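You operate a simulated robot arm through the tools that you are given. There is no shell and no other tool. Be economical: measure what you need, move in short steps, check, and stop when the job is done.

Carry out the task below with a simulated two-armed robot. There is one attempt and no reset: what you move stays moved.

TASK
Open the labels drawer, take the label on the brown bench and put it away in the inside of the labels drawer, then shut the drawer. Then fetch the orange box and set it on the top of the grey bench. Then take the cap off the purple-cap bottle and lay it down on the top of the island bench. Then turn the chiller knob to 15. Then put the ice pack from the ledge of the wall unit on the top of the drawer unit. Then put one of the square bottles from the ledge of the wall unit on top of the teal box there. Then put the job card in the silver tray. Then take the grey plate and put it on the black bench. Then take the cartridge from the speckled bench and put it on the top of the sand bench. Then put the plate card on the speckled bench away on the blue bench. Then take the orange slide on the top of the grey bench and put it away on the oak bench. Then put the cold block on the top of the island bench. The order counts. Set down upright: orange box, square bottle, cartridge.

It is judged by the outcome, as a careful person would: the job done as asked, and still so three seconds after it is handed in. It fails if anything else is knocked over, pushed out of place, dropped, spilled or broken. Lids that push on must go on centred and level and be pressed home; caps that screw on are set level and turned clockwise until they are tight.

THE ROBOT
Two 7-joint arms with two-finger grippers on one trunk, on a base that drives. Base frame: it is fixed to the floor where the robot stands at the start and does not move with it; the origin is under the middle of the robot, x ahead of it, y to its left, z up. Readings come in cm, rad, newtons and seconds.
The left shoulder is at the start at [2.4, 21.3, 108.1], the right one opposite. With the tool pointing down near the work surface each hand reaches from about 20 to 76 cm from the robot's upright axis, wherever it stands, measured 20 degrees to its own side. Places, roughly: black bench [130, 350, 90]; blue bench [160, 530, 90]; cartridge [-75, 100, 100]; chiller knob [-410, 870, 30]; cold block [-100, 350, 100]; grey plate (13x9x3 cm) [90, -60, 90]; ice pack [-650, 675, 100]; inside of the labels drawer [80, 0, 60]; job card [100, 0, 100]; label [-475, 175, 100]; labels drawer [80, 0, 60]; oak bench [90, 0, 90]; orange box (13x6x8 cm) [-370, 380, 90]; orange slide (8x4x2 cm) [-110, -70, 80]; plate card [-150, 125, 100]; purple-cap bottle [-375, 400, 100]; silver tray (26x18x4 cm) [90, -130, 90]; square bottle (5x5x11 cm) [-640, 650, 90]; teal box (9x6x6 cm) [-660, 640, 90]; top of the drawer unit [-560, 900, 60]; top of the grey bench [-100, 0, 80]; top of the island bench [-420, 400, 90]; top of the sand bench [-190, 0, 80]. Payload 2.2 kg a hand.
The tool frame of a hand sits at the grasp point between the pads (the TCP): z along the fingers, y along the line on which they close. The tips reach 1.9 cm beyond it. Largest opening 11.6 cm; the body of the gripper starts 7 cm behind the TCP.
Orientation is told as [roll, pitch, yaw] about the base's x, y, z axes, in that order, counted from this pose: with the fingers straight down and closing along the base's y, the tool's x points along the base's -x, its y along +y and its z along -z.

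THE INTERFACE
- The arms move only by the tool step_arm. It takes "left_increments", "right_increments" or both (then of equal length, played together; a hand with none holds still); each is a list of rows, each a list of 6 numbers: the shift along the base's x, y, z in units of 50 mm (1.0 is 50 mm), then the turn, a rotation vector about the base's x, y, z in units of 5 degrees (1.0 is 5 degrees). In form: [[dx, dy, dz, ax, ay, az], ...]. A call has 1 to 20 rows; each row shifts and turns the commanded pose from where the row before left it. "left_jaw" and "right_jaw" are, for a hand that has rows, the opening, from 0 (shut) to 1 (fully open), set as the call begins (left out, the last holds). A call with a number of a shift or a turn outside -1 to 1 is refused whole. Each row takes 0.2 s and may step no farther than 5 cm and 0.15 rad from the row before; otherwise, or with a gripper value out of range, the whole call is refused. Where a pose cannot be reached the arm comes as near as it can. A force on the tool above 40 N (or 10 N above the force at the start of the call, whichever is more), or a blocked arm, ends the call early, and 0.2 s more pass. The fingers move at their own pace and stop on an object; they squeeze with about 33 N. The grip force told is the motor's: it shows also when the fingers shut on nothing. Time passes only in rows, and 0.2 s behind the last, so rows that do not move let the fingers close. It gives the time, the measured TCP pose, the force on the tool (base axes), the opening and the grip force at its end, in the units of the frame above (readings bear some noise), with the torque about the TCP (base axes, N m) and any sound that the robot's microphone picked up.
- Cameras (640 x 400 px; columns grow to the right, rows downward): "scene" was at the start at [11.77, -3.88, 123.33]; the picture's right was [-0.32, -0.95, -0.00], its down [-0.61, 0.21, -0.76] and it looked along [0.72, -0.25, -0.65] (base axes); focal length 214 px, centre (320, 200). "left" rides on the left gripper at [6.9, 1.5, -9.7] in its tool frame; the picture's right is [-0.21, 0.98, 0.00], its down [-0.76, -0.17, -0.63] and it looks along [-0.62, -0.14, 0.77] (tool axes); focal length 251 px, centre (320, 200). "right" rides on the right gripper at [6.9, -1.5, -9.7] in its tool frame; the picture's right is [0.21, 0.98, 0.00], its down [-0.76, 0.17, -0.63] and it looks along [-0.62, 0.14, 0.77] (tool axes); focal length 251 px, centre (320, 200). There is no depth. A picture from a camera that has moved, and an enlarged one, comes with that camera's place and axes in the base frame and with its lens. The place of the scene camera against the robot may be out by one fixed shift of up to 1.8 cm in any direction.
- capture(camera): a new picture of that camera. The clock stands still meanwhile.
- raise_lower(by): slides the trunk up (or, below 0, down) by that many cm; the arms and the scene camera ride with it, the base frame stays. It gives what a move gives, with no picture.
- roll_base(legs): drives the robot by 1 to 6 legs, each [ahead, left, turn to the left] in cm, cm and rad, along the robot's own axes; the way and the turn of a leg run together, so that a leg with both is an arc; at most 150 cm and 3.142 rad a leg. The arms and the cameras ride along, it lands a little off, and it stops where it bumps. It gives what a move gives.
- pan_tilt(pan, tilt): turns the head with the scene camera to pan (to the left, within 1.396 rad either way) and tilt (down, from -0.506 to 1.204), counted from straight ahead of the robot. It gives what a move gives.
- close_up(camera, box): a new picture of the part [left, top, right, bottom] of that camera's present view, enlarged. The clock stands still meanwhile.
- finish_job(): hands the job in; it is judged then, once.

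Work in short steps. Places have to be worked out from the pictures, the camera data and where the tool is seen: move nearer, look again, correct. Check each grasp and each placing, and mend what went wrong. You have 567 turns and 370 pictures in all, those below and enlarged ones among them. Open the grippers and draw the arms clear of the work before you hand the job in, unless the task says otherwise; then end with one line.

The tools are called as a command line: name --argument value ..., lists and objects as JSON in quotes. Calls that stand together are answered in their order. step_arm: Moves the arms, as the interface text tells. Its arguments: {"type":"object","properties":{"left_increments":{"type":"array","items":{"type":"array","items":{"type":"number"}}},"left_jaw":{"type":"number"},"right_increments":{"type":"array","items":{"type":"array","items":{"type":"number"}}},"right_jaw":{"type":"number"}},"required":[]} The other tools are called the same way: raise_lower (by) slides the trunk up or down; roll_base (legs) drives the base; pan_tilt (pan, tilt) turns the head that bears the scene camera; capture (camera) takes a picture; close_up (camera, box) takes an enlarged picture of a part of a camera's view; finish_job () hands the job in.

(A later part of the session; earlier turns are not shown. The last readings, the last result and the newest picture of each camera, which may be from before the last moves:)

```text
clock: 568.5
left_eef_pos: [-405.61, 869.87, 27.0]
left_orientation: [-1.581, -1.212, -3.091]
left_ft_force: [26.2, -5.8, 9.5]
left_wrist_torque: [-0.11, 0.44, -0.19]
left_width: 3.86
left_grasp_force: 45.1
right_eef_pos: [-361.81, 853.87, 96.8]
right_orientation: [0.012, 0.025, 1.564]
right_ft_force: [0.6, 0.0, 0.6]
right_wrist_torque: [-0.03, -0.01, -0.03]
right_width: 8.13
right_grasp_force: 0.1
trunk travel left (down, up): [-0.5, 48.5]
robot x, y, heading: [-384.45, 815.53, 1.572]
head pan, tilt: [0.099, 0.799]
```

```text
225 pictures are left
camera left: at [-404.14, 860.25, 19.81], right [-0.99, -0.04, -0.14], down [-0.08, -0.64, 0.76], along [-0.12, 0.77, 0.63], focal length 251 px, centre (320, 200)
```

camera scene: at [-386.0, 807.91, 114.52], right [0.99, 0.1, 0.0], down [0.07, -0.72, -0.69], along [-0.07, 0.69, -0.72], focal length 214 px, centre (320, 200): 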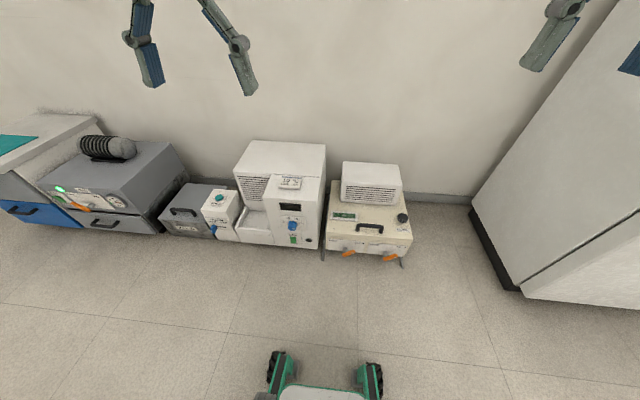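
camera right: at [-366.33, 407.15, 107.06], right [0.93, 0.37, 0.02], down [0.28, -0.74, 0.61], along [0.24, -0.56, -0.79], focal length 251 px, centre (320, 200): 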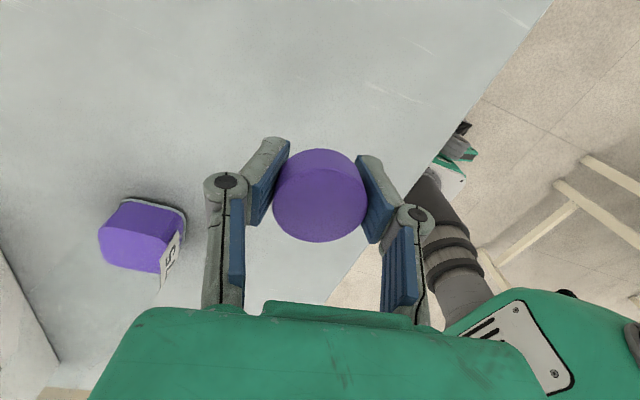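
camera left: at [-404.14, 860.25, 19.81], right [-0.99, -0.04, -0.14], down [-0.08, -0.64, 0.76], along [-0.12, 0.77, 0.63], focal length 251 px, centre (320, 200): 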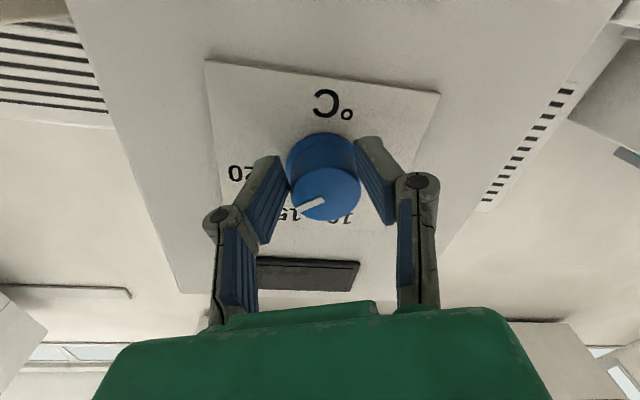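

step_arm --left_increments '[[0.08, 0, 0, 0, -1, 0], [0.05, 0, 0, 0, -1, 0], [0, 0, 0, 0, -1, 0], [0, 0, 0, 0, -1, 0], [0, 0, 0, 0, -1, 0], [0, 0, 0, 0, 0, 0]]'

capture --camera "left"

close_up --camera "left" --box '[200, 80, 440, 260]'

```text
clock: 569.8
left_eef_pos: [-404.04, 869.67, 26.51]
left_orientation: [-1.523, -0.765, 3.128]
left_ft_force: [19.5, 10.6, -22.6]
left_wrist_torque: [-0.45, -0.1, -0.43]
left_width: 0.02
left_grasp_force: 28.3
right_eef_pos: [-362.2, 854.02, 96.55]
right_orientation: [0.006, 0.034, 1.564]
right_ft_force: [0.0, 0.4, -0.3]
right_wrist_torque: [0.0, -0.02, 0.0]
right_width: 8.12
right_grasp_force: 0.1
trunk travel left (down, up): [-0.5, 48.5]
robot x, y, heading: [-385.04, 815.66, 1.572]
head pan, tilt: [0.099, 0.799]
stopped in row 6 (left hand): the force on the tool passed its limit at 51 N (the readings are from after the stop); the commanded pose is now the measured one
```

```text
224 pictures are left
camera left: at [-399.82, 859.83, 20.73], right [-0.83, -0.03, -0.55], down [-0.42, -0.62, 0.67], along [-0.36, 0.79, 0.5], focal length 251 px, centre (320, 200)
```

left: 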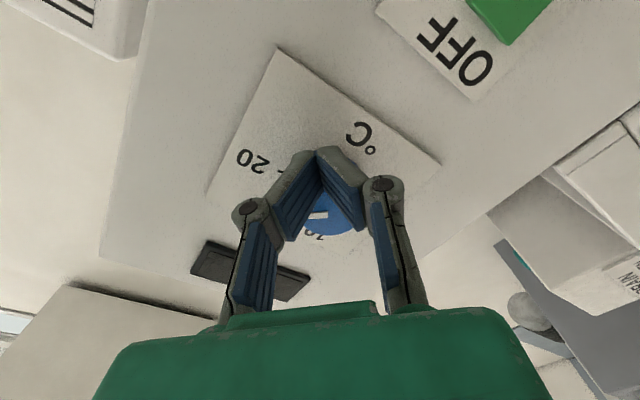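

```text
2.22 times, centred on (320, 170) of left
camera zoom: at [-399.82, 859.83, 20.73], right [-0.83, -0.03, -0.55], down [-0.42, -0.62, 0.67], along [-0.36, 0.79, 0.5], focal length 559 px, centre (320, 267)
```

zoom: 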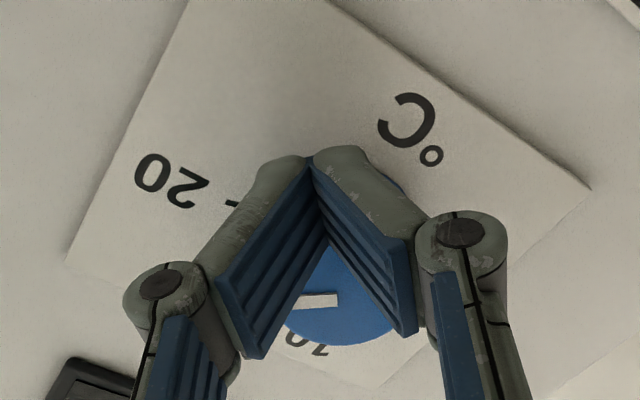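

The fingers slipped off. I back off, open, and look where the pointer is.

step_arm --left_increments '[[0, -0.4, 0, 0, 0, 0], [0, -0.5, 0, 0, 0, 0], [0, -0.5, 0, 0, 0, 0], [0, -0.2, 0, 0, 0, 0], [0, 0, 0, 0, 0, 0]]'

step_arm --left_increments '[[0, 0, 0, 0, 1, 0], [0, 0, 0, 0, 1, 0], [0, 0, 0, 0, 1, 0], [0, 0, 0, 0, 1, 0], [0, 0, 0, 0, 1, 0], [0, 0, 0, 0, 1, 0], [0, 0, 0, 0, 1, 0], [0, 0, 0, 0, 1, 0], [0, 0, 0, 0, 1, 0], [0, 0, 0, 0, 0, 0]]' --left_jaw 0.7

capture --camera "left"

close_up --camera "left" --box '[220, 40, 420, 200]'

```text
clock: 571.0
left_eef_pos: [-404.61, 862.71, 27.46]
left_orientation: [-1.572, -0.774, -3.111]
left_ft_force: [0.8, 0.1, -0.1]
left_wrist_torque: [-0.01, 0.01, 0.02]
left_width: 0.01
left_grasp_force: 28.5
right_eef_pos: [-362.03, 853.84, 96.77]
right_orientation: [0.009, 0.028, 1.562]
right_ft_force: [-0.4, 0.1, -1.1]
right_wrist_torque: [-0.02, -0.01, -0.02]
right_width: 8.13
right_grasp_force: 0.1
trunk travel left (down, up): [-0.5, 48.5]
robot x, y, heading: [-384.69, 815.06, 1.572]
head pan, tilt: [0.099, 0.799]
```

```text
clock: 573.2
left_eef_pos: [-404.29, 862.73, 27.86]
left_orientation: [-2.647, -1.545, -2.033]
left_ft_force: [-0.1, 0.8, -0.3]
left_wrist_torque: [0.03, 0.0, -0.01]
left_width: 8.12
left_grasp_force: 0.1
right_eef_pos: [-361.86, 853.41, 97.03]
right_orientation: [0.01, 0.018, 1.562]
right_ft_force: [0.4, -0.5, -0.1]
right_wrist_torque: [0.0, 0.0, 0.01]
right_width: 8.13
right_grasp_force: 0.2
trunk travel left (down, up): [-0.5, 48.5]
robot x, y, heading: [-384.51, 815.34, 1.573]
head pan, tilt: [0.099, 0.799]
```

```text
222 pictures are left
camera left: at [-405.35, 853.13, 20.57], right [-0.98, -0.04, 0.2], down [0.18, -0.64, 0.74], along [0.1, 0.76, 0.64], focal length 251 px, centre (320, 200)
```

left: 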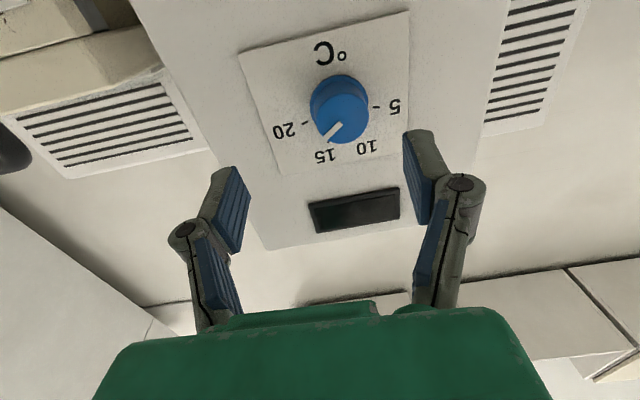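

```text
2.50 times, centred on (320, 120) of left
camera zoom: at [-405.35, 853.13, 20.57], right [-0.98, -0.04, 0.2], down [0.18, -0.64, 0.74], along [0.1, 0.76, 0.64], focal length 629 px, centre (320, 400)
```

zoom: 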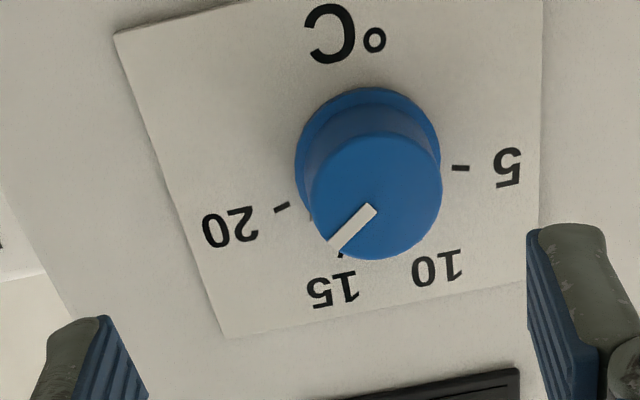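

The pointer is now about halfway between 20 and 15; ≈26° remain. I re-align (x −405.6, z 27.4), advance and re-grip, nulling the side force.

step_arm --left_increments '[[-0.13, 0, -0.1, 0, 0, 0], [-0.13, 0.3, 0, 0, 0, 0], [0, 0.4, 0, 0, 0, 0], [0, 0.4, 0, 0, 0, 0], [0, 0.3, 0, 0, 0, 0], [0, 0, 0, 0, 0, 0]]'

step_arm --left_increments '[[0, 0, 0, 0, 0, 0], [0, 0, 0, 0, 0, 0], [0, 0, 0, 0, 0, 0]]' --left_jaw 0

capture --camera "left"

```text
clock: 574.6
left_eef_pos: [-405.82, 868.63, 26.44]
left_orientation: [-1.711, -1.557, -2.965]
left_ft_force: [0.0, -0.4, -0.4]
left_wrist_torque: [0.0, 0.0, -0.01]
left_width: 8.13
left_grasp_force: 0.0
right_eef_pos: [-362.33, 853.74, 96.78]
right_orientation: [0.007, 0.029, 1.562]
right_ft_force: [0.2, 0.5, -0.6]
right_wrist_torque: [-0.02, -0.07, -0.01]
right_width: 8.1
right_grasp_force: 0.2
trunk travel left (down, up): [-0.5, 48.5]
robot x, y, heading: [-384.45, 815.44, 1.575]
head pan, tilt: [0.099, 0.799]
```

```text
clock: 575.4
left_eef_pos: [-405.85, 868.53, 26.34]
left_orientation: [-1.771, -1.557, -2.907]
left_ft_force: [0.1, 0.0, -0.5]
left_wrist_torque: [0.0, -0.01, -0.04]
left_width: 0.0
left_grasp_force: 28.6
right_eef_pos: [-362.08, 853.8, 96.69]
right_orientation: [0.01, 0.031, 1.562]
right_ft_force: [-0.5, 0.3, -0.4]
right_wrist_torque: [0.0, 0.0, 0.02]
right_width: 8.13
right_grasp_force: 0.1
trunk travel left (down, up): [-0.5, 48.5]
robot x, y, heading: [-384.39, 815.57, 1.57]
head pan, tilt: [0.099, 0.799]
```

```text
220 pictures are left
camera left: at [-406.76, 858.89, 19.33], right [-0.98, -0.03, 0.2], down [0.18, -0.63, 0.76], along [0.1, 0.78, 0.62], focal length 251 px, centre (320, 200)
```

left: 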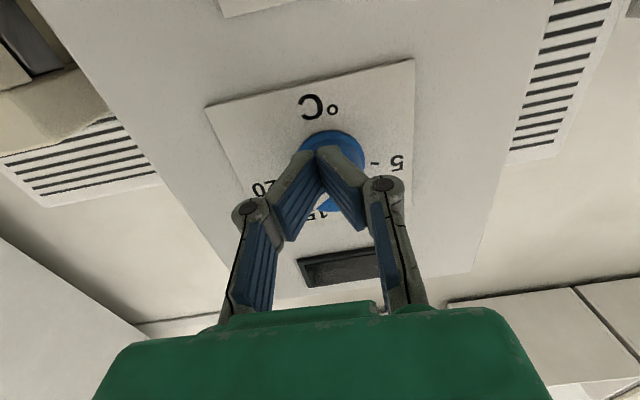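

The knob starts deeper than I thought (earlier only the tips held). I open, advance 3 cm more and re-grip.

step_arm --left_increments '[[0, 0, 0.1, 0, 0, 0], [0, 0, 0.08, 0, 0, 0], [0, 0, 0, 0, 0, 0]]' --left_jaw 0.7

step_arm --left_increments '[[0, 0.2, 0, 0, 0, 0], [0, 0.2, 0, 0, 0, 0], [0, 0.2, 0, 0, 0, 0], [0, 0, 0, 0, 0, 0]]'

capture --camera "left"

```text
clock: 576.2
left_eef_pos: [-405.84, 868.84, 27.36]
left_orientation: [-1.776, -1.557, -2.905]
left_ft_force: [0.8, 0.2, -0.4]
left_wrist_torque: [-0.01, 0.01, 0.02]
left_width: 8.11
left_grasp_force: 0.1
right_eef_pos: [-362.05, 853.79, 96.75]
right_orientation: [0.009, 0.031, 1.562]
right_ft_force: [-0.2, 0.0, -0.2]
right_wrist_torque: [-0.02, -0.01, 0.0]
right_width: 8.12
right_grasp_force: 0.1
trunk travel left (down, up): [-0.5, 48.5]
robot x, y, heading: [-384.58, 815.23, 1.569]
head pan, tilt: [0.099, 0.799]
```

```text
clock: 577.2
left_eef_pos: [-405.69, 871.91, 27.41]
left_orientation: [-1.741, -1.557, -2.935]
left_ft_force: [0.3, -0.4, -0.8]
left_wrist_torque: [0.01, -0.03, 0.02]
left_width: 8.11
left_grasp_force: 0.0
right_eef_pos: [-362.19, 853.8, 96.77]
right_orientation: [0.007, 0.03, 1.561]
right_ft_force: [-0.1, 0.2, 0.9]
right_wrist_torque: [-0.01, 0.01, 0.0]
right_width: 8.16
right_grasp_force: 0.0
trunk travel left (down, up): [-0.5, 48.5]
robot x, y, heading: [-384.7, 815.38, 1.57]
head pan, tilt: [0.099, 0.799]
```

```text
219 pictures are left
camera left: at [-406.74, 862.14, 20.23], right [-0.98, -0.03, 0.2], down [0.18, -0.63, 0.76], along [0.1, 0.78, 0.62], focal length 251 px, centre (320, 200)
```

left: 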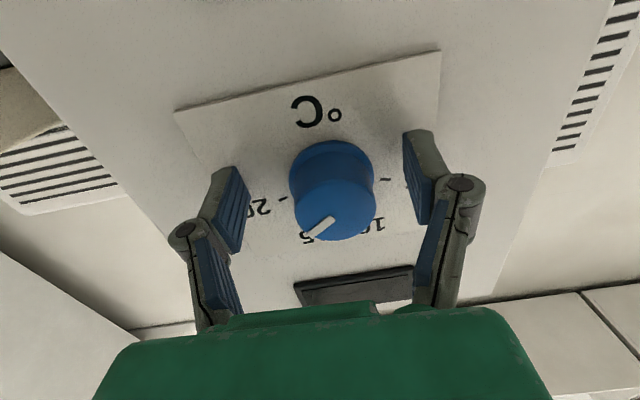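

step_arm --left_increments '[[0, 0, 0, 0, 0, 0], [0, 0, 0, 0, 0, 0], [0, 0, 0, 0, 0, 0]]' --left_jaw 0

step_arm --left_increments '[[0, 0, 0, 0, -1, 0], [0, 0, 0, 0, -1, 0], [0, 0, 0, 0, 0, 0]]'

capture --camera "left"

```text
clock: 578.0
left_eef_pos: [-406.1, 871.81, 27.27]
left_orientation: [-1.781, -1.557, -2.892]
left_ft_force: [-22.8, -2.4, 5.2]
left_wrist_torque: [-1.21, -0.26, 0.21]
left_width: 4.14
left_grasp_force: 45.1
right_eef_pos: [-362.36, 853.87, 96.8]
right_orientation: [0.004, 0.029, 1.564]
right_ft_force: [0.3, 0.1, -0.1]
right_wrist_torque: [0.01, 0.02, -0.02]
right_width: 8.12
right_grasp_force: 0.1
trunk travel left (down, up): [-0.5, 48.5]
robot x, y, heading: [-385.14, 815.14, 1.572]
head pan, tilt: [0.099, 0.799]
```

```text
clock: 578.8
left_eef_pos: [-405.79, 871.82, 27.34]
left_orientation: [-1.564, -1.381, -3.112]
left_ft_force: [-21.0, -6.5, 8.8]
left_wrist_torque: [0.2, -0.28, 0.49]
left_width: 4.13
left_grasp_force: 44.5
right_eef_pos: [-362.2, 853.76, 96.81]
right_orientation: [0.007, 0.027, 1.562]
right_ft_force: [0.0, 1.4, 0.0]
right_wrist_torque: [0.05, 0.04, -0.01]
right_width: 8.12
right_grasp_force: 0.0
trunk travel left (down, up): [-0.5, 48.5]
robot x, y, heading: [-384.55, 815.37, 1.57]
head pan, tilt: [0.099, 0.799]
```

```text
218 pictures are left
camera left: at [-405.64, 862.16, 20.13], right [-1.0, -0.04, 0.03], down [0.04, -0.63, 0.78], along [-0.01, 0.78, 0.63], focal length 251 px, centre (320, 200)
```

left: 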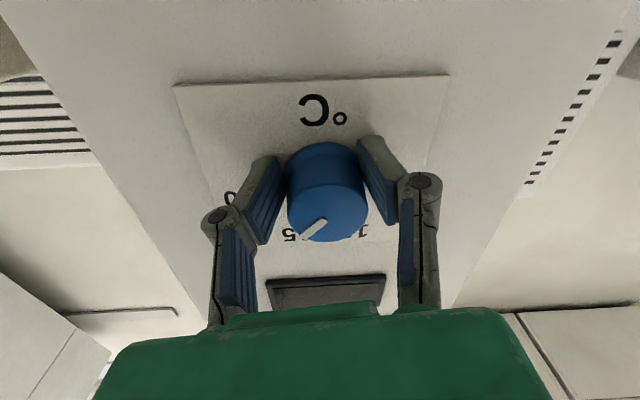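

step_arm --left_increments '[[-0.04, 0, 0, 0, -1, 0], [-0.02, 0, 0, 0, -1, 0], [0, 0, 0, 0, -1, 0], [0, 0, 0, 0, -0.3, 0], [0, 0, 0, 0, 0, 0]]'

close_up --camera "left" --box '[200, 80, 440, 260]'

```text
clock: 580.0
left_eef_pos: [-405.59, 871.8, 27.42]
left_orientation: [-1.547, -1.094, -3.138]
left_ft_force: [20.6, 9.9, 2.7]
left_wrist_torque: [0.96, 0.17, 0.0]
left_width: 4.13
left_grasp_force: 45.0
right_eef_pos: [-361.82, 853.78, 96.72]
right_orientation: [0.007, 0.028, 1.563]
right_ft_force: [0.0, -0.2, -0.4]
right_wrist_torque: [0.02, 0.03, 0.02]
right_width: 8.11
right_grasp_force: 0.1
trunk travel left (down, up): [-0.5, 48.5]
robot x, y, heading: [-384.45, 815.62, 1.573]
head pan, tilt: [0.099, 0.799]
```

```text
2.22 times, centred on (320, 170) of left
camera zoom: at [-403.45, 862.12, 20.59], right [-0.97, -0.03, -0.26], down [-0.18, -0.63, 0.76], along [-0.18, 0.78, 0.6], focal length 559 px, centre (320, 267)
```

zoom: 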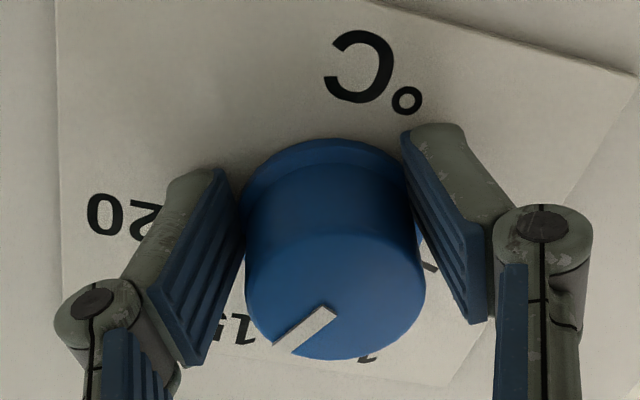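

I release, back off and check the pointer squarely.

step_arm --left_increments '[[0, 0, 0, 0, 0, 0], [0, 0, 0, 0, 0, 0], [0, -0.4, 0, 0, 0, 0], [0, -0.4, 0, 0, 0, 0], [0, -0.4, 0, 0, 0, 0], [0, -0.4, 0, 0, 0, 0], [0, 0, 0, 0, 1, 0], [0, 0, 0, 0, 1, 0], [0, 0, 0, 0, 1, 0], [0, 0, 0, 0, 0, 0]]' --left_jaw 0.75

close_up --camera "left" --box '[220, 40, 420, 200]'

close_up --camera "scene" --box '[250, 170, 350, 260]'

```text
clock: 582.2
left_eef_pos: [-406.13, 863.72, 27.27]
left_orientation: [-1.554, -1.358, -3.125]
left_ft_force: [0.0, -0.9, 0.2]
left_wrist_torque: [-0.01, -0.04, 0.01]
left_width: 8.71
left_grasp_force: 0.0
right_eef_pos: [-362.07, 853.91, 96.66]
right_orientation: [0.008, 0.031, 1.563]
right_ft_force: [-0.1, -0.1, 0.0]
right_wrist_torque: [0.0, -0.01, 0.01]
right_width: 8.12
right_grasp_force: 0.0
trunk travel left (down, up): [-0.5, 48.5]
robot x, y, heading: [-384.42, 815.53, 1.57]
head pan, tilt: [0.099, 0.799]
```

```text
2.50 times, centred on (320, 120) of left
camera zoom: at [-405.77, 854.07, 20.02], right [-1.0, -0.03, 0.0], down [0.02, -0.63, 0.78], along [-0.02, 0.78, 0.63], focal length 629 px, centre (320, 400)
```

zoom: 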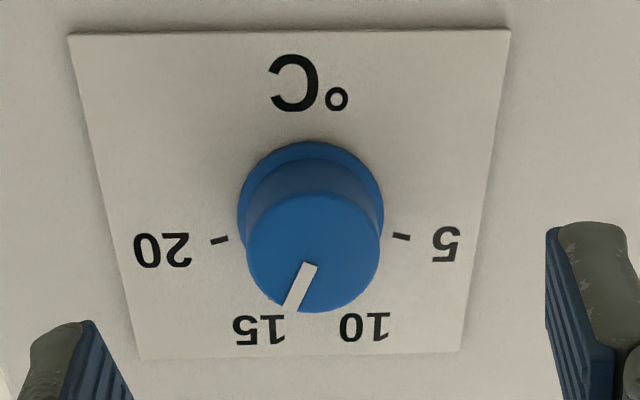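

```text
4.44 times, centred on (300, 215) of scene
camera zoom: at [-385.89, 826.67, 100.52], right [0.99, 0.1, 0.0], down [0.07, -0.72, -0.69], along [-0.07, 0.69, -0.72], focal length 953 px, centre (409, 133)
```

zoom: 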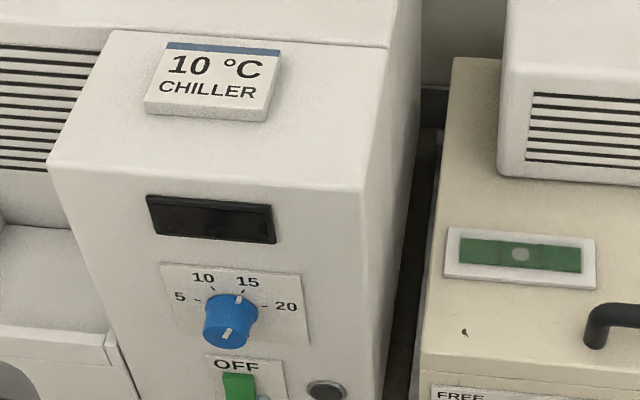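

close_up --camera "scene" --box '[283, 225, 325, 255]'

```text
13.33 times, centred on (304, 240) of scene
camera zoom: at [-385.89, 826.67, 100.52], right [0.99, 0.1, 0.0], down [0.07, -0.72, -0.69], along [-0.07, 0.69, -0.72], focal length 2860 px, centre (533, -333)
```

zoom: 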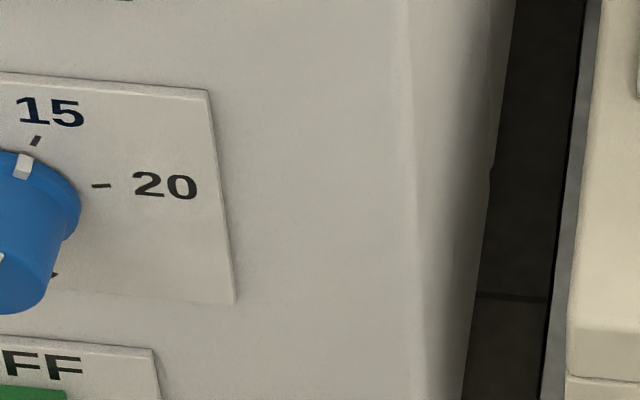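

close_up --camera "scene" --box '[262, 225, 304, 255]'

```text
13.33 times, centred on (283, 240) of scene
camera zoom: at [-385.89, 826.67, 100.52], right [0.99, 0.1, 0.0], down [0.07, -0.72, -0.69], along [-0.07, 0.69, -0.72], focal length 2860 px, centre (813, -333)
```

zoom: 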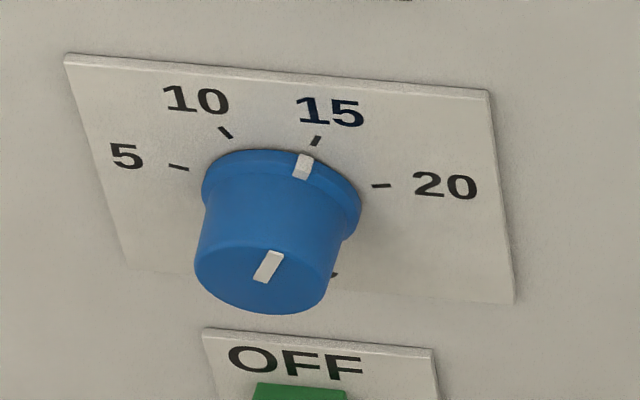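

The knob's mark lines up with the 15 tick. I retract the left hand and restore it.

step_arm --left_increments '[[0, -0.5, 0, 0, 0, 0], [0, -0.6, 0, 0, 0.5, 0], [0, -0.6, 0, 0, 0.5, 0], [0, -0.6, 0.2, 0, 0.7, 0], [0, -0.4, 0.5, 0, 0.6, 0], [0, 0, 0.6, 0, 0, 0], [0, 0, 0.6, 0, 0, 0]]'

step_arm --left_increments '[[0, 0, 0.6, -1, 0, 0], [0, 0, 0.6, -1, 0, 0], [0, 0, 0.6, -1, 0, 0], [0, 0, 0.6, -1, 0, 0], [0, 0, 0.6, -1, 0, 0], [0, 0, 0.6, -1, 0, 0], [0, 0, 0.6, -1, 0, 0], [0, 0, 0.6, -1, 0, 0], [0, 0, 0.6, -1, 0, 0], [0, 0, 0.6, -1, 0, 0], [0, 0, 0.6, -1, 0, 0], [0, 0, 0.6, -1, 0, 0], [0, 0, 0.6, -1, 0, 0], [0, 0, 0.6, -1, 0, 0], [0, 0, 0.6, -1, 0, 0], [0, 0, 0.6, -1, 0, 0], [0, 0, 0.5, -1, 0, 0], [0, 0, 0.5, -1, 0, 0]]'

raise_lower --by 14

capture --camera "scene"

```text
clock: 583.8
left_eef_pos: [-407.78, 852.39, 33.94]
left_orientation: [-0.196, -1.561, 1.817]
left_ft_force: [-0.2, -0.5, -0.3]
left_wrist_torque: [-0.02, 0.01, 0.03]
left_width: 8.7
left_grasp_force: 0.1
left hand out of reach, approached as far as the arm can: row 6, 7
right_eef_pos: [-362.46, 853.84, 96.74]
right_orientation: [0.003, 0.029, 1.563]
right_ft_force: [-0.2, -0.6, 0.1]
right_wrist_torque: [-0.01, 0.01, 0.03]
right_width: 8.13
right_grasp_force: 0.1
trunk travel left (down, up): [-0.5, 48.5]
robot x, y, heading: [-384.86, 814.92, 1.573]
head pan, tilt: [0.099, 0.799]
```

```text
clock: 587.6
left_eef_pos: [-405.2, 855.87, 85.9]
left_orientation: [0.035, -0.003, 1.584]
left_ft_force: [0.6, 0.8, -0.2]
left_wrist_torque: [0.02, -0.01, 0.0]
left_width: 8.69
left_grasp_force: 0.1
left hand out of reach, approached as far as the arm can: row 7, 8, 9, 10
right_eef_pos: [-362.01, 853.86, 96.69]
right_orientation: [0.009, 0.028, 1.562]
right_ft_force: [0.5, -0.4, 0.1]
right_wrist_torque: [0.01, 0.02, -0.02]
right_width: 8.15
right_grasp_force: 0.1
trunk travel left (down, up): [-0.5, 48.5]
robot x, y, heading: [-384.22, 815.49, 1.577]
head pan, tilt: [0.099, 0.799]
```

```text
clock: 589.2
left_eef_pos: [-405.34, 856.1, 99.75]
left_orientation: [0.035, -0.003, 1.584]
left_ft_force: [0.4, -0.6, -0.3]
left_wrist_torque: [0.02, 0.05, 0.02]
left_width: 8.69
left_grasp_force: 0.0
right_eef_pos: [-362.0, 853.84, 110.71]
right_orientation: [0.006, 0.029, 1.562]
right_ft_force: [0.4, 0.4, -0.7]
right_wrist_torque: [-0.02, 0.05, 0.02]
right_width: 8.12
right_grasp_force: 0.2
trunk travel left (down, up): [-14.5, 34.5]
robot x, y, heading: [-384.56, 815.15, 1.573]
head pan, tilt: [0.099, 0.799]
```

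```text
212 pictures are left
camera scene: at [-385.89, 826.68, 114.51], right [0.99, 0.1, 0.0], down [0.07, -0.72, -0.7], along [-0.07, 0.69, -0.72], focal length 214 px, centre (320, 200)
```

scene: 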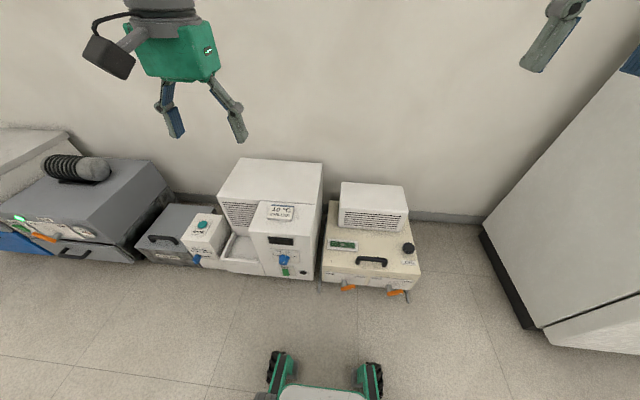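

Chiller set. Now the ice pack at the wall unit ([-650, 675]). I back off, turn to −x, and look.

roll_base --legs '[[-28, 0, 0], [0, 0, 0.785], [0, 0, 0.785]]'

pan_tilt --pan 0.2 --tilt 0.35

capture --camera "scene"

```text
clock: 595.4
left_eef_pos: [-425.15, 765.83, 99.76]
left_orientation: [0.035, -0.003, -3.116]
left_ft_force: [-0.1, -0.7, 0.0]
left_wrist_torque: [0.02, 0.02, 0.01]
left_width: 8.69
left_grasp_force: 0.2
right_eef_pos: [-423.36, 809.12, 110.75]
right_orientation: [0.007, 0.03, -3.139]
right_ft_force: [1.2, 0.0, 0.4]
right_wrist_torque: [0.05, -0.01, 0.0]
right_width: 8.12
right_grasp_force: 0.2
trunk travel left (down, up): [-14.5, 34.5]
robot x, y, heading: [-384.71, 786.95, -3.131]
head pan, tilt: [0.099, 0.799]
```

```text
clock: 596.2
left_eef_pos: [-424.91, 765.8, 99.93]
left_orientation: [0.034, -0.006, -3.116]
left_ft_force: [0.1, -0.8, -0.6]
left_wrist_torque: [-0.01, -0.01, -0.02]
left_width: 8.71
left_grasp_force: 0.2
right_eef_pos: [-423.32, 809.09, 110.56]
right_orientation: [0.008, 0.034, -3.141]
right_ft_force: [0.4, 0.1, 1.0]
right_wrist_torque: [0.0, 0.02, -0.01]
right_width: 8.12
right_grasp_force: 0.0
trunk travel left (down, up): [-14.5, 34.5]
robot x, y, heading: [-384.72, 787.03, -3.126]
head pan, tilt: [0.201, 0.351]
```

```text
211 pictures are left
camera scene: at [-398.44, 784.2, 118.48], right [-0.21, 0.98, 0.0], down [0.34, 0.07, -0.94], along [-0.92, -0.2, -0.35], focal length 214 px, centre (320, 200)
```

scene: 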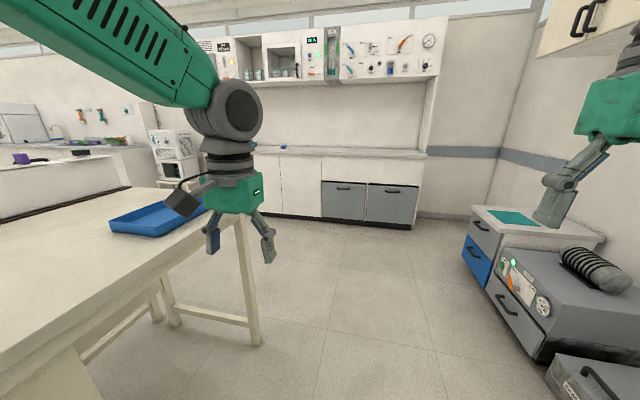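

roll_base --legs '[[150, 0, -0.015], [20, 0, 0]]'

pan_tilt --pan 0.75 --tilt 0.45

capture --camera "scene"

pan_tilt --pan -0.8 --tilt 0.6

capture --camera "scene"

```text
clock: 605.0
left_eef_pos: [-598.63, 763.32, 99.77]
left_orientation: [0.035, -0.004, -3.116]
left_ft_force: [-0.3, -0.3, -0.1]
left_wrist_torque: [0.01, -0.02, -0.01]
left_width: 8.69
left_grasp_force: 0.1
right_eef_pos: [-596.95, 806.5, 110.7]
right_orientation: [0.007, 0.032, -3.136]
right_ft_force: [0.4, -0.5, 0.0]
right_wrist_torque: [0.03, 0.01, 0.02]
right_width: 8.14
right_grasp_force: 0.0
trunk travel left (down, up): [-14.5, 34.5]
robot x, y, heading: [-558.11, 784.54, -3.13]
head pan, tilt: [0.201, 0.351]
```

```text
clock: 606.0
left_eef_pos: [-598.43, 763.32, 99.84]
left_orientation: [0.035, -0.007, -3.115]
left_ft_force: [0.1, -0.4, -0.6]
left_wrist_torque: [-0.01, -0.02, 0.02]
left_width: 8.69
left_grasp_force: 0.0
right_eef_pos: [-596.84, 806.58, 110.52]
right_orientation: [0.006, 0.037, -3.137]
right_ft_force: [0.1, 0.2, -0.2]
right_wrist_torque: [0.02, -0.01, -0.02]
right_width: 8.11
right_grasp_force: 0.0
trunk travel left (down, up): [-14.5, 34.5]
robot x, y, heading: [-558.2, 784.84, -3.123]
head pan, tilt: [0.75, 0.45]
```

```text
210 pictures are left
camera scene: at [-569.64, 777.39, 117.57], right [-0.69, 0.72, 0.0], down [0.32, 0.3, -0.9], along [-0.65, -0.62, -0.44], focal length 214 px, centre (320, 200)
```

scene: 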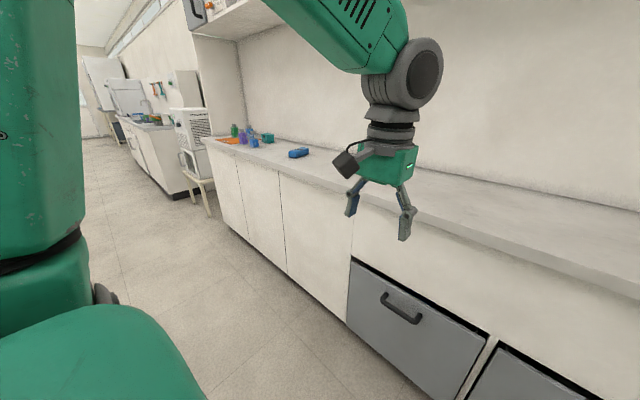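

```text
clock: 607.6
left_eef_pos: [-598.38, 763.27, 99.94]
left_orientation: [0.036, -0.007, -3.115]
left_ft_force: [-0.9, 0.1, -0.1]
left_wrist_torque: [0.03, 0.03, -0.01]
left_width: 8.71
left_grasp_force: 0.2
right_eef_pos: [-596.86, 806.63, 110.46]
right_orientation: [0.008, 0.037, -3.136]
right_ft_force: [-0.2, 0.0, 0.1]
right_wrist_torque: [-0.01, -0.03, -0.02]
right_width: 8.14
right_grasp_force: 0.1
trunk travel left (down, up): [-14.5, 34.5]
robot x, y, heading: [-558.36, 784.38, -3.127]
head pan, tilt: [-0.799, 0.6]
```

```text
209 pictures are left
camera scene: at [-569.24, 790.0, 116.21], right [0.71, 0.71, 0.0], down [0.4, -0.4, -0.82], along [-0.58, 0.58, -0.57], focal length 214 px, centre (320, 200)
```

scene: 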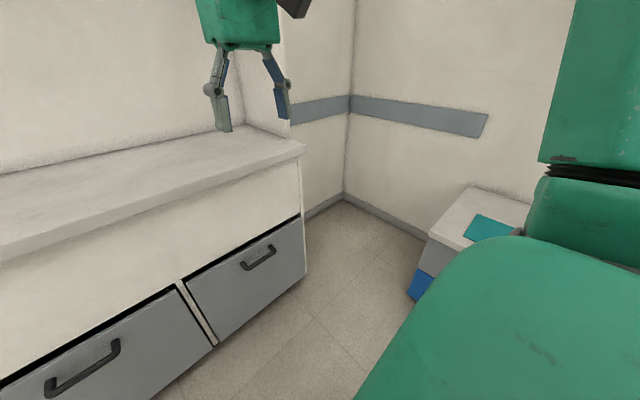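

The ice pack is the blue item near [-640, 697]; counter edge x≈-623. I strafe to y≈715 and approach.

roll_base --legs '[[0, 70, -0.012], [24, 0, 0]]'

pan_tilt --pan 0.4 --tilt 0.6

capture --camera "scene"

capture --camera "left"

```text
clock: 613.0
left_eef_pos: [-622.61, 692.33, 100.04]
left_orientation: [0.037, -0.005, -3.135]
left_ft_force: [-1.1, 0.2, -0.9]
left_wrist_torque: [0.0, -0.04, -0.04]
left_width: 8.7
left_grasp_force: 0.1
right_eef_pos: [-620.17, 735.66, 110.43]
right_orientation: [0.01, 0.037, 3.124]
right_ft_force: [0.8, -0.1, -0.2]
right_wrist_torque: [-0.05, -0.01, 0.0]
right_width: 8.13
right_grasp_force: 0.1
trunk travel left (down, up): [-14.5, 34.5]
robot x, y, heading: [-581.77, 713.15, 3.136]
head pan, tilt: [-0.799, 0.6]
```

```text
clock: 614.4
left_eef_pos: [-622.47, 692.22, 99.96]
left_orientation: [0.033, -0.008, -3.136]
left_ft_force: [0.1, -0.2, -0.6]
left_wrist_torque: [0.01, -0.02, -0.02]
left_width: 8.7
left_grasp_force: 0.0
right_eef_pos: [-620.21, 735.38, 110.36]
right_orientation: [0.008, 0.039, 3.123]
right_ft_force: [0.3, -0.4, 0.2]
right_wrist_torque: [0.01, -0.02, 0.0]
right_width: 8.11
right_grasp_force: 0.2
trunk travel left (down, up): [-14.5, 34.5]
robot x, y, heading: [-582.22, 713.03, 3.133]
head pan, tilt: [0.4, 0.6]
```

```text
208 pictures are left
camera scene: at [-594.9, 708.48, 116.21], right [-0.38, 0.92, 0.0], down [0.52, 0.21, -0.82], along [-0.76, -0.31, -0.57], focal length 214 px, centre (320, 200)
```

scene: 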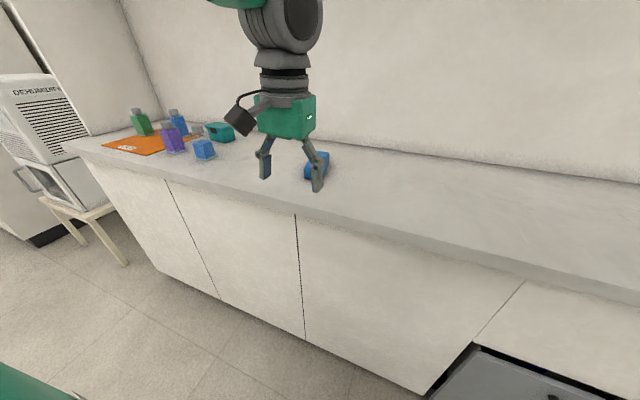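

```text
207 pictures are left
camera left: at [-615.45, 691.02, 109.49], right [-0.21, -0.98, 0.04], down [-0.75, 0.18, 0.63], along [-0.62, 0.11, -0.77], focal length 251 px, centre (320, 200)
```

left: 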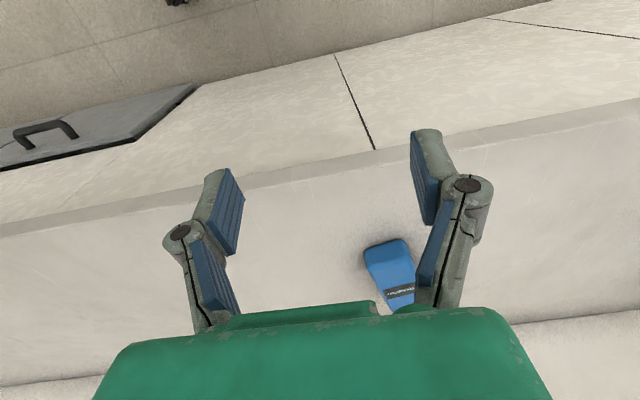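

I move the left hand further over the pack to see it properly.

step_arm --left_increments '[[-0.3, 0, 0.3, 0, 0, 0], [-0.4, -0.1, 0.3, 0, 0, 0], [-0.4, -0.1, 0.2, 0, 0, 0], [-0.4, -0.1, 0.1, 0, 0, 0], [-0.4, -0.1, 0, 0, 0, 0], [-0.4, -0.1, 0, 0, 0, 0], [-0.4, 0, 0, 0, 0, 0], [-0.4, 0, 0, 0, 0, 0], [0, 0, 0, 0, 0, 0]]' --left_jaw 1

capture --camera "left"

```text
clock: 616.4
left_eef_pos: [-637.95, 689.74, 104.32]
left_orientation: [0.035, -0.01, -3.137]
left_ft_force: [-1.2, 0.7, -0.3]
left_wrist_torque: [-0.03, 0.02, 0.02]
left_width: 11.59
left_grasp_force: 0.0
right_eef_pos: [-619.95, 735.41, 110.23]
right_orientation: [0.008, 0.042, 3.124]
right_ft_force: [0.7, -1.0, -1.0]
right_wrist_torque: [-0.05, 0.04, 0.0]
right_width: 8.12
right_grasp_force: 0.0
trunk travel left (down, up): [-14.5, 34.5]
robot x, y, heading: [-581.87, 712.82, 3.138]
head pan, tilt: [0.4, 0.6]
```

```text
206 pictures are left
camera left: at [-630.98, 688.54, 113.83], right [-0.21, -0.98, 0.04], down [-0.75, 0.18, 0.63], along [-0.62, 0.11, -0.77], focal length 251 px, centre (320, 200)
```

left: 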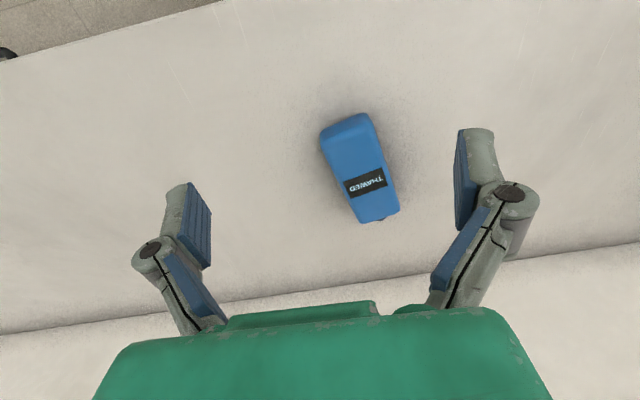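

The pack ("THAWED") is centred at about [-646.8, 686.5], turned ~12°. I bring the base 6 cm closer, turn the wrist and centre over it.

roll_base --legs '[[6, 0, 0]]'

step_arm --left_increments '[[-0.1, -0.15, -0.2, 0, 0, 0.6], [-0.1, -0.15, -0.2, 0, 0, 0.6], [-0.1, -0.15, -0.2, 0, 0, 0.6], [-0.1, -0.15, -0.2, 0, 0, 0.5], [0, 0, 0, 0, 0, 0], [0, 0, 0, 0, 0, 0]]'

capture --camera "left"

```text
clock: 617.4
left_eef_pos: [-644.34, 689.86, 104.05]
left_orientation: [0.034, -0.006, -3.137]
left_ft_force: [-0.5, 0.1, -0.3]
left_wrist_torque: [0.02, -0.04, 0.0]
left_width: 11.62
left_grasp_force: 0.2
right_eef_pos: [-626.32, 735.61, 110.21]
right_orientation: [0.011, 0.042, 3.122]
right_ft_force: [-0.9, -0.4, 0.1]
right_wrist_torque: [-0.02, -0.06, 0.02]
right_width: 8.12
right_grasp_force: 0.0
trunk travel left (down, up): [-14.5, 34.5]
robot x, y, heading: [-588.46, 712.41, 3.129]
head pan, tilt: [0.4, 0.6]
```

```text
clock: 618.8
left_eef_pos: [-646.07, 686.89, 100.1]
left_orientation: [0.035, -0.008, -2.937]
left_ft_force: [0.0, 0.4, 0.4]
left_wrist_torque: [-0.03, -0.02, 0.03]
left_width: 11.59
left_grasp_force: 0.2
right_eef_pos: [-626.02, 735.64, 110.29]
right_orientation: [0.007, 0.046, 3.123]
right_ft_force: [0.1, -0.7, 0.0]
right_wrist_torque: [0.02, 0.02, 0.0]
right_width: 8.11
right_grasp_force: 0.0
trunk travel left (down, up): [-14.5, 34.5]
robot x, y, heading: [-588.33, 712.98, 3.127]
head pan, tilt: [0.4, 0.6]
```

```text
205 pictures are left
camera left: at [-638.9, 687.11, 109.63], right [-0.01, -1.0, 0.04], down [-0.77, 0.03, 0.63], along [-0.63, -0.02, -0.77], focal length 251 px, centre (320, 200)
```

left: 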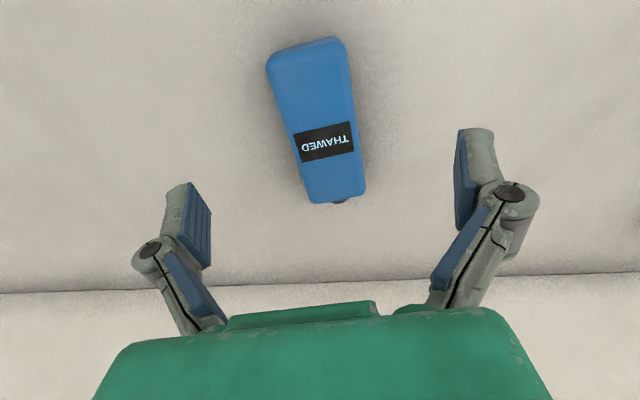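

Aligned. I lower in steps.

step_arm --left_increments '[[0, 0, -0.3, 0, 0, 0], [0, 0, -0.3, 0, 0, 0], [0, 0, -0.3, 0, 0, 0], [0, 0, -0.2, 0, 0, 0], [0, 0, 0, 0, 0, 0]]'

step_arm --left_increments '[[0, 0, -0.15, 0, 0, 0], [0, 0, -0.15, 0, 0, 0], [0, 0, 0, 0, 0, 0]]'

capture --camera "left"

```text
clock: 620.0
left_eef_pos: [-645.92, 686.8, 94.86]
left_orientation: [0.035, -0.01, -2.936]
left_ft_force: [-0.4, -0.2, -0.1]
left_wrist_torque: [0.01, 0.01, -0.01]
left_width: 11.58
left_grasp_force: 0.0
right_eef_pos: [-626.12, 735.63, 110.11]
right_orientation: [0.009, 0.047, 3.122]
right_ft_force: [0.1, -0.5, 0.8]
right_wrist_torque: [0.03, -0.02, -0.01]
right_width: 8.12
right_grasp_force: 0.1
trunk travel left (down, up): [-14.5, 34.5]
robot x, y, heading: [-588.1, 712.41, 3.133]
head pan, tilt: [0.4, 0.6]
```

```text
clock: 620.8
left_eef_pos: [-645.93, 686.69, 93.38]
left_orientation: [0.035, -0.006, -2.938]
left_ft_force: [-0.2, -0.2, -0.4]
left_wrist_torque: [0.01, -0.01, 0.03]
left_width: 11.61
left_grasp_force: 0.0
right_eef_pos: [-625.94, 735.63, 110.19]
right_orientation: [0.009, 0.045, 3.124]
right_ft_force: [-0.6, 0.4, -0.1]
right_wrist_torque: [-0.01, 0.01, 0.01]
right_width: 8.14
right_grasp_force: 0.1
trunk travel left (down, up): [-14.5, 34.5]
robot x, y, heading: [-588.34, 712.54, 3.131]
head pan, tilt: [0.4, 0.6]
```

```text
204 pictures are left
camera left: at [-638.85, 686.94, 102.8], right [-0.01, -1.0, 0.04], down [-0.77, 0.03, 0.63], along [-0.63, -0.02, -0.77], focal length 251 px, centre (320, 200)
```

left: 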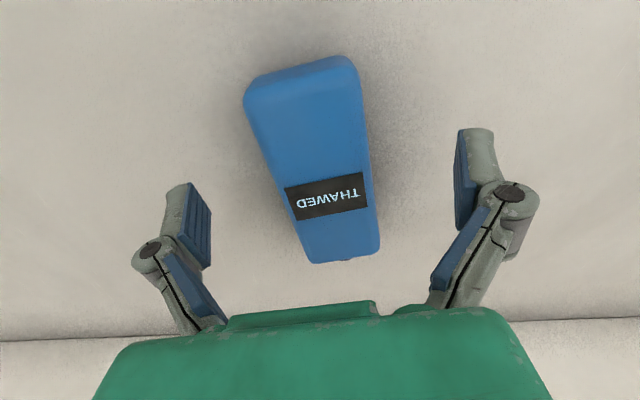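

step_arm --left_increments '[[0, 0, -0.15, 0, 0, 0], [0, 0, -0.1, 0, 0, 0], [0, 0, 0, 0, 0, 0]]'

step_arm --left_increments '[[0, 0, -0.1, 0, 0, 0], [0, 0, 0, 0, 0, 0]]'

step_arm --left_increments '[[0, 0, -0.1, 0, 0, 0], [0, 0, 0, 0, 0, 0]]'

```text
clock: 621.5
left_eef_pos: [-645.91, 686.8, 92.18]
left_orientation: [0.035, -0.009, -2.938]
left_ft_force: [0.4, 1.0, -0.5]
left_wrist_torque: [0.0, 0.01, 0.01]
left_width: 11.61
left_grasp_force: 0.2
right_eef_pos: [-626.14, 735.53, 110.16]
right_orientation: [0.009, 0.047, 3.122]
right_ft_force: [0.3, 0.0, -0.5]
right_wrist_torque: [0.0, 0.01, -0.03]
right_width: 8.12
right_grasp_force: 0.1
trunk travel left (down, up): [-14.5, 34.5]
robot x, y, heading: [-588.05, 712.81, 3.127]
head pan, tilt: [0.4, 0.6]
```

```text
clock: 622.1
left_eef_pos: [-645.95, 686.81, 91.54]
left_orientation: [0.036, -0.01, -2.937]
left_ft_force: [0.0, -0.5, 0.8]
left_wrist_torque: [-0.04, -0.02, 0.02]
left_width: 11.6
left_grasp_force: 0.1
right_eef_pos: [-625.99, 735.61, 110.24]
right_orientation: [0.011, 0.045, 3.123]
right_ft_force: [0.3, 0.9, -0.4]
right_wrist_torque: [0.01, 0.01, 0.0]
right_width: 8.12
right_grasp_force: 0.1
trunk travel left (down, up): [-14.5, 34.5]
robot x, y, heading: [-587.87, 712.53, 3.13]
head pan, tilt: [0.4, 0.6]
```

```text
clock: 622.8
left_eef_pos: [-646.0, 686.84, 91.16]
left_orientation: [0.036, -0.008, -2.938]
left_ft_force: [0.5, -0.4, 0.1]
left_wrist_torque: [0.0, -0.01, -0.02]
left_width: 11.59
left_grasp_force: 0.1
right_eef_pos: [-626.05, 735.57, 110.19]
right_orientation: [0.008, 0.046, 3.121]
right_ft_force: [-0.5, -0.6, -0.5]
right_wrist_torque: [0.02, 0.03, 0.0]
right_width: 8.11
right_grasp_force: 0.0
trunk travel left (down, up): [-14.5, 34.5]
robot x, y, heading: [-588.25, 712.71, 3.132]
head pan, tilt: [0.4, 0.6]
```

Deep enough; I close and lift slightly.

step_arm --left_increments '[[0, 0, 0, 0, 0, 0], [0, 0, 0, 0, 0, 0], [0, 0, 0, 0, 0, 0], [0, 0, 0, 0, 0, 0]]' --left_jaw 0

step_arm --left_increments '[[0, 0, 0.2, 0, 0, 0], [0, 0, 0.2, 0, 0, 0], [0, 0, 0.2, 0, 0, 0], [0, 0, 0.2, 0, 0, 0], [0, 0, 0.2, 0, 0, 0], [0, 0, 0, 0, 0, 0]]'

capture --camera "left"

```text
clock: 623.8
left_eef_pos: [-645.95, 686.88, 91.0]
left_orientation: [0.033, -0.009, -2.938]
left_ft_force: [0.8, -0.4, 0.3]
left_wrist_torque: [-0.09, 0.09, 0.04]
left_width: 5.57
left_grasp_force: 32.6
right_eef_pos: [-626.1, 735.55, 110.12]
right_orientation: [0.008, 0.046, 3.122]
right_ft_force: [0.5, -0.2, 0.2]
right_wrist_torque: [-0.01, 0.0, 0.01]
right_width: 8.13
right_grasp_force: 0.0
trunk travel left (down, up): [-14.5, 34.5]
robot x, y, heading: [-587.9, 712.44, 3.126]
head pan, tilt: [0.4, 0.6]
```

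```text
clock: 625.1
left_eef_pos: [-645.92, 686.83, 96.05]
left_orientation: [0.033, -0.007, -2.938]
left_ft_force: [0.0, 0.6, -2.6]
left_wrist_torque: [-0.03, -0.04, 0.0]
left_width: 5.56
left_grasp_force: 32.9
right_eef_pos: [-626.07, 735.6, 110.18]
right_orientation: [0.01, 0.049, 3.122]
right_ft_force: [-0.5, 0.0, -0.8]
right_wrist_torque: [-0.03, -0.02, 0.0]
right_width: 8.15
right_grasp_force: 0.0
trunk travel left (down, up): [-14.5, 34.5]
robot x, y, heading: [-588.4, 712.35, 3.134]
head pan, tilt: [0.4, 0.6]
```

```text
203 pictures are left
camera left: at [-638.9, 687.1, 105.55], right [-0.01, -1.0, 0.04], down [-0.77, 0.03, 0.63], along [-0.63, -0.02, -0.77], focal length 251 px, centre (320, 200)
```

left: 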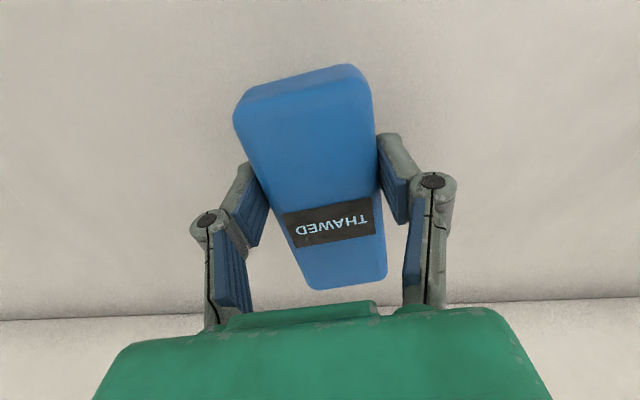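

Pack held. I lift it, back off, and turn to +y toward the drawer unit.

step_arm --left_increments '[[0.1, 0, 0.3, 0, 0, 0], [0.2, 0, 0.3, 0, 0, 0], [0.3, 0, 0.3, 0, 0, 0], [0.4, 0, 0.3, 0, 0, 0], [0.4, 0, 0.3, 0, 0, 0], [0.4, 0, 0.3, 0, 0, 0], [0.4, 0, 0.3, 0, 0, 0], [0.4, 0, 0.3, 0, 0, 0], [0.4, 0, 0.2, 0, 0, 0]]'

roll_base --legs '[[-42, 0, 0], [0, 0, -0.785], [0, 0, -0.785], [40, 0, 0]]'

pan_tilt --pan 0.1 --tilt 0.7

capture --camera "scene"

```text
clock: 627.1
left_eef_pos: [-631.02, 686.32, 109.1]
left_orientation: [0.029, -0.008, -2.937]
left_ft_force: [0.5, -1.5, -3.1]
left_wrist_torque: [0.04, -0.05, -0.03]
left_width: 5.54
left_grasp_force: 33.0
right_eef_pos: [-626.05, 734.99, 110.45]
right_orientation: [0.005, 0.041, 3.123]
right_ft_force: [-0.8, -0.4, 0.6]
right_wrist_torque: [0.03, 0.02, 0.0]
right_width: 8.14
right_grasp_force: 0.0
trunk travel left (down, up): [-14.5, 34.5]
robot x, y, heading: [-588.1, 712.47, 3.132]
head pan, tilt: [0.4, 0.6]
```

```text
clock: 636.0
left_eef_pos: [-571.35, 795.08, 109.02]
left_orientation: [0.035, -0.008, 1.78]
left_ft_force: [0.2, 0.9, -3.0]
left_wrist_torque: [-0.03, 0.0, -0.01]
left_width: 5.54
left_grasp_force: 32.9
right_eef_pos: [-522.54, 790.27, 110.32]
right_orientation: [0.007, 0.045, 1.555]
right_ft_force: [0.0, -0.2, -0.1]
right_wrist_torque: [0.0, 0.01, 0.03]
right_width: 8.09
right_grasp_force: 0.0
trunk travel left (down, up): [-14.5, 34.5]
robot x, y, heading: [-545.22, 752.2, 1.566]
head pan, tilt: [0.4, 0.6]
```

```text
clock: 636.8
left_eef_pos: [-571.24, 794.88, 109.25]
left_orientation: [0.032, -0.01, 1.777]
left_ft_force: [0.0, 0.0, -3.1]
left_wrist_torque: [-0.09, 0.01, 0.0]
left_width: 5.53
left_grasp_force: 33.5
right_eef_pos: [-522.64, 790.08, 110.11]
right_orientation: [0.007, 0.048, 1.553]
right_ft_force: [-0.4, 0.8, 0.0]
right_wrist_torque: [-0.05, 0.02, 0.03]
right_width: 8.09
right_grasp_force: 0.1
trunk travel left (down, up): [-14.5, 34.5]
robot x, y, heading: [-545.4, 752.4, 1.567]
head pan, tilt: [0.099, 0.7]
```

```text
202 pictures are left
camera scene: at [-546.69, 764.11, 115.35], right [1.0, 0.09, 0.0], down [0.06, -0.64, -0.76], along [-0.07, 0.76, -0.65], focal length 214 px, centre (320, 200)
```

scene: 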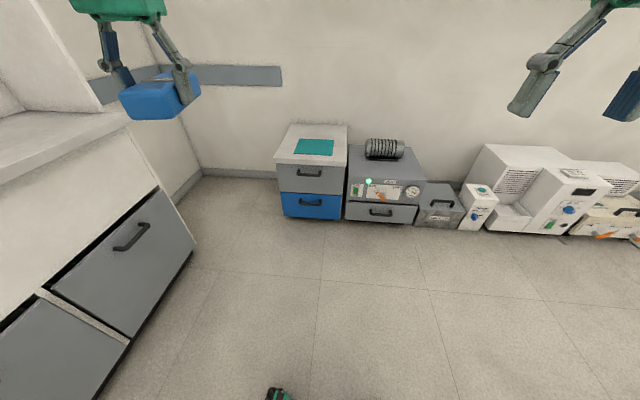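

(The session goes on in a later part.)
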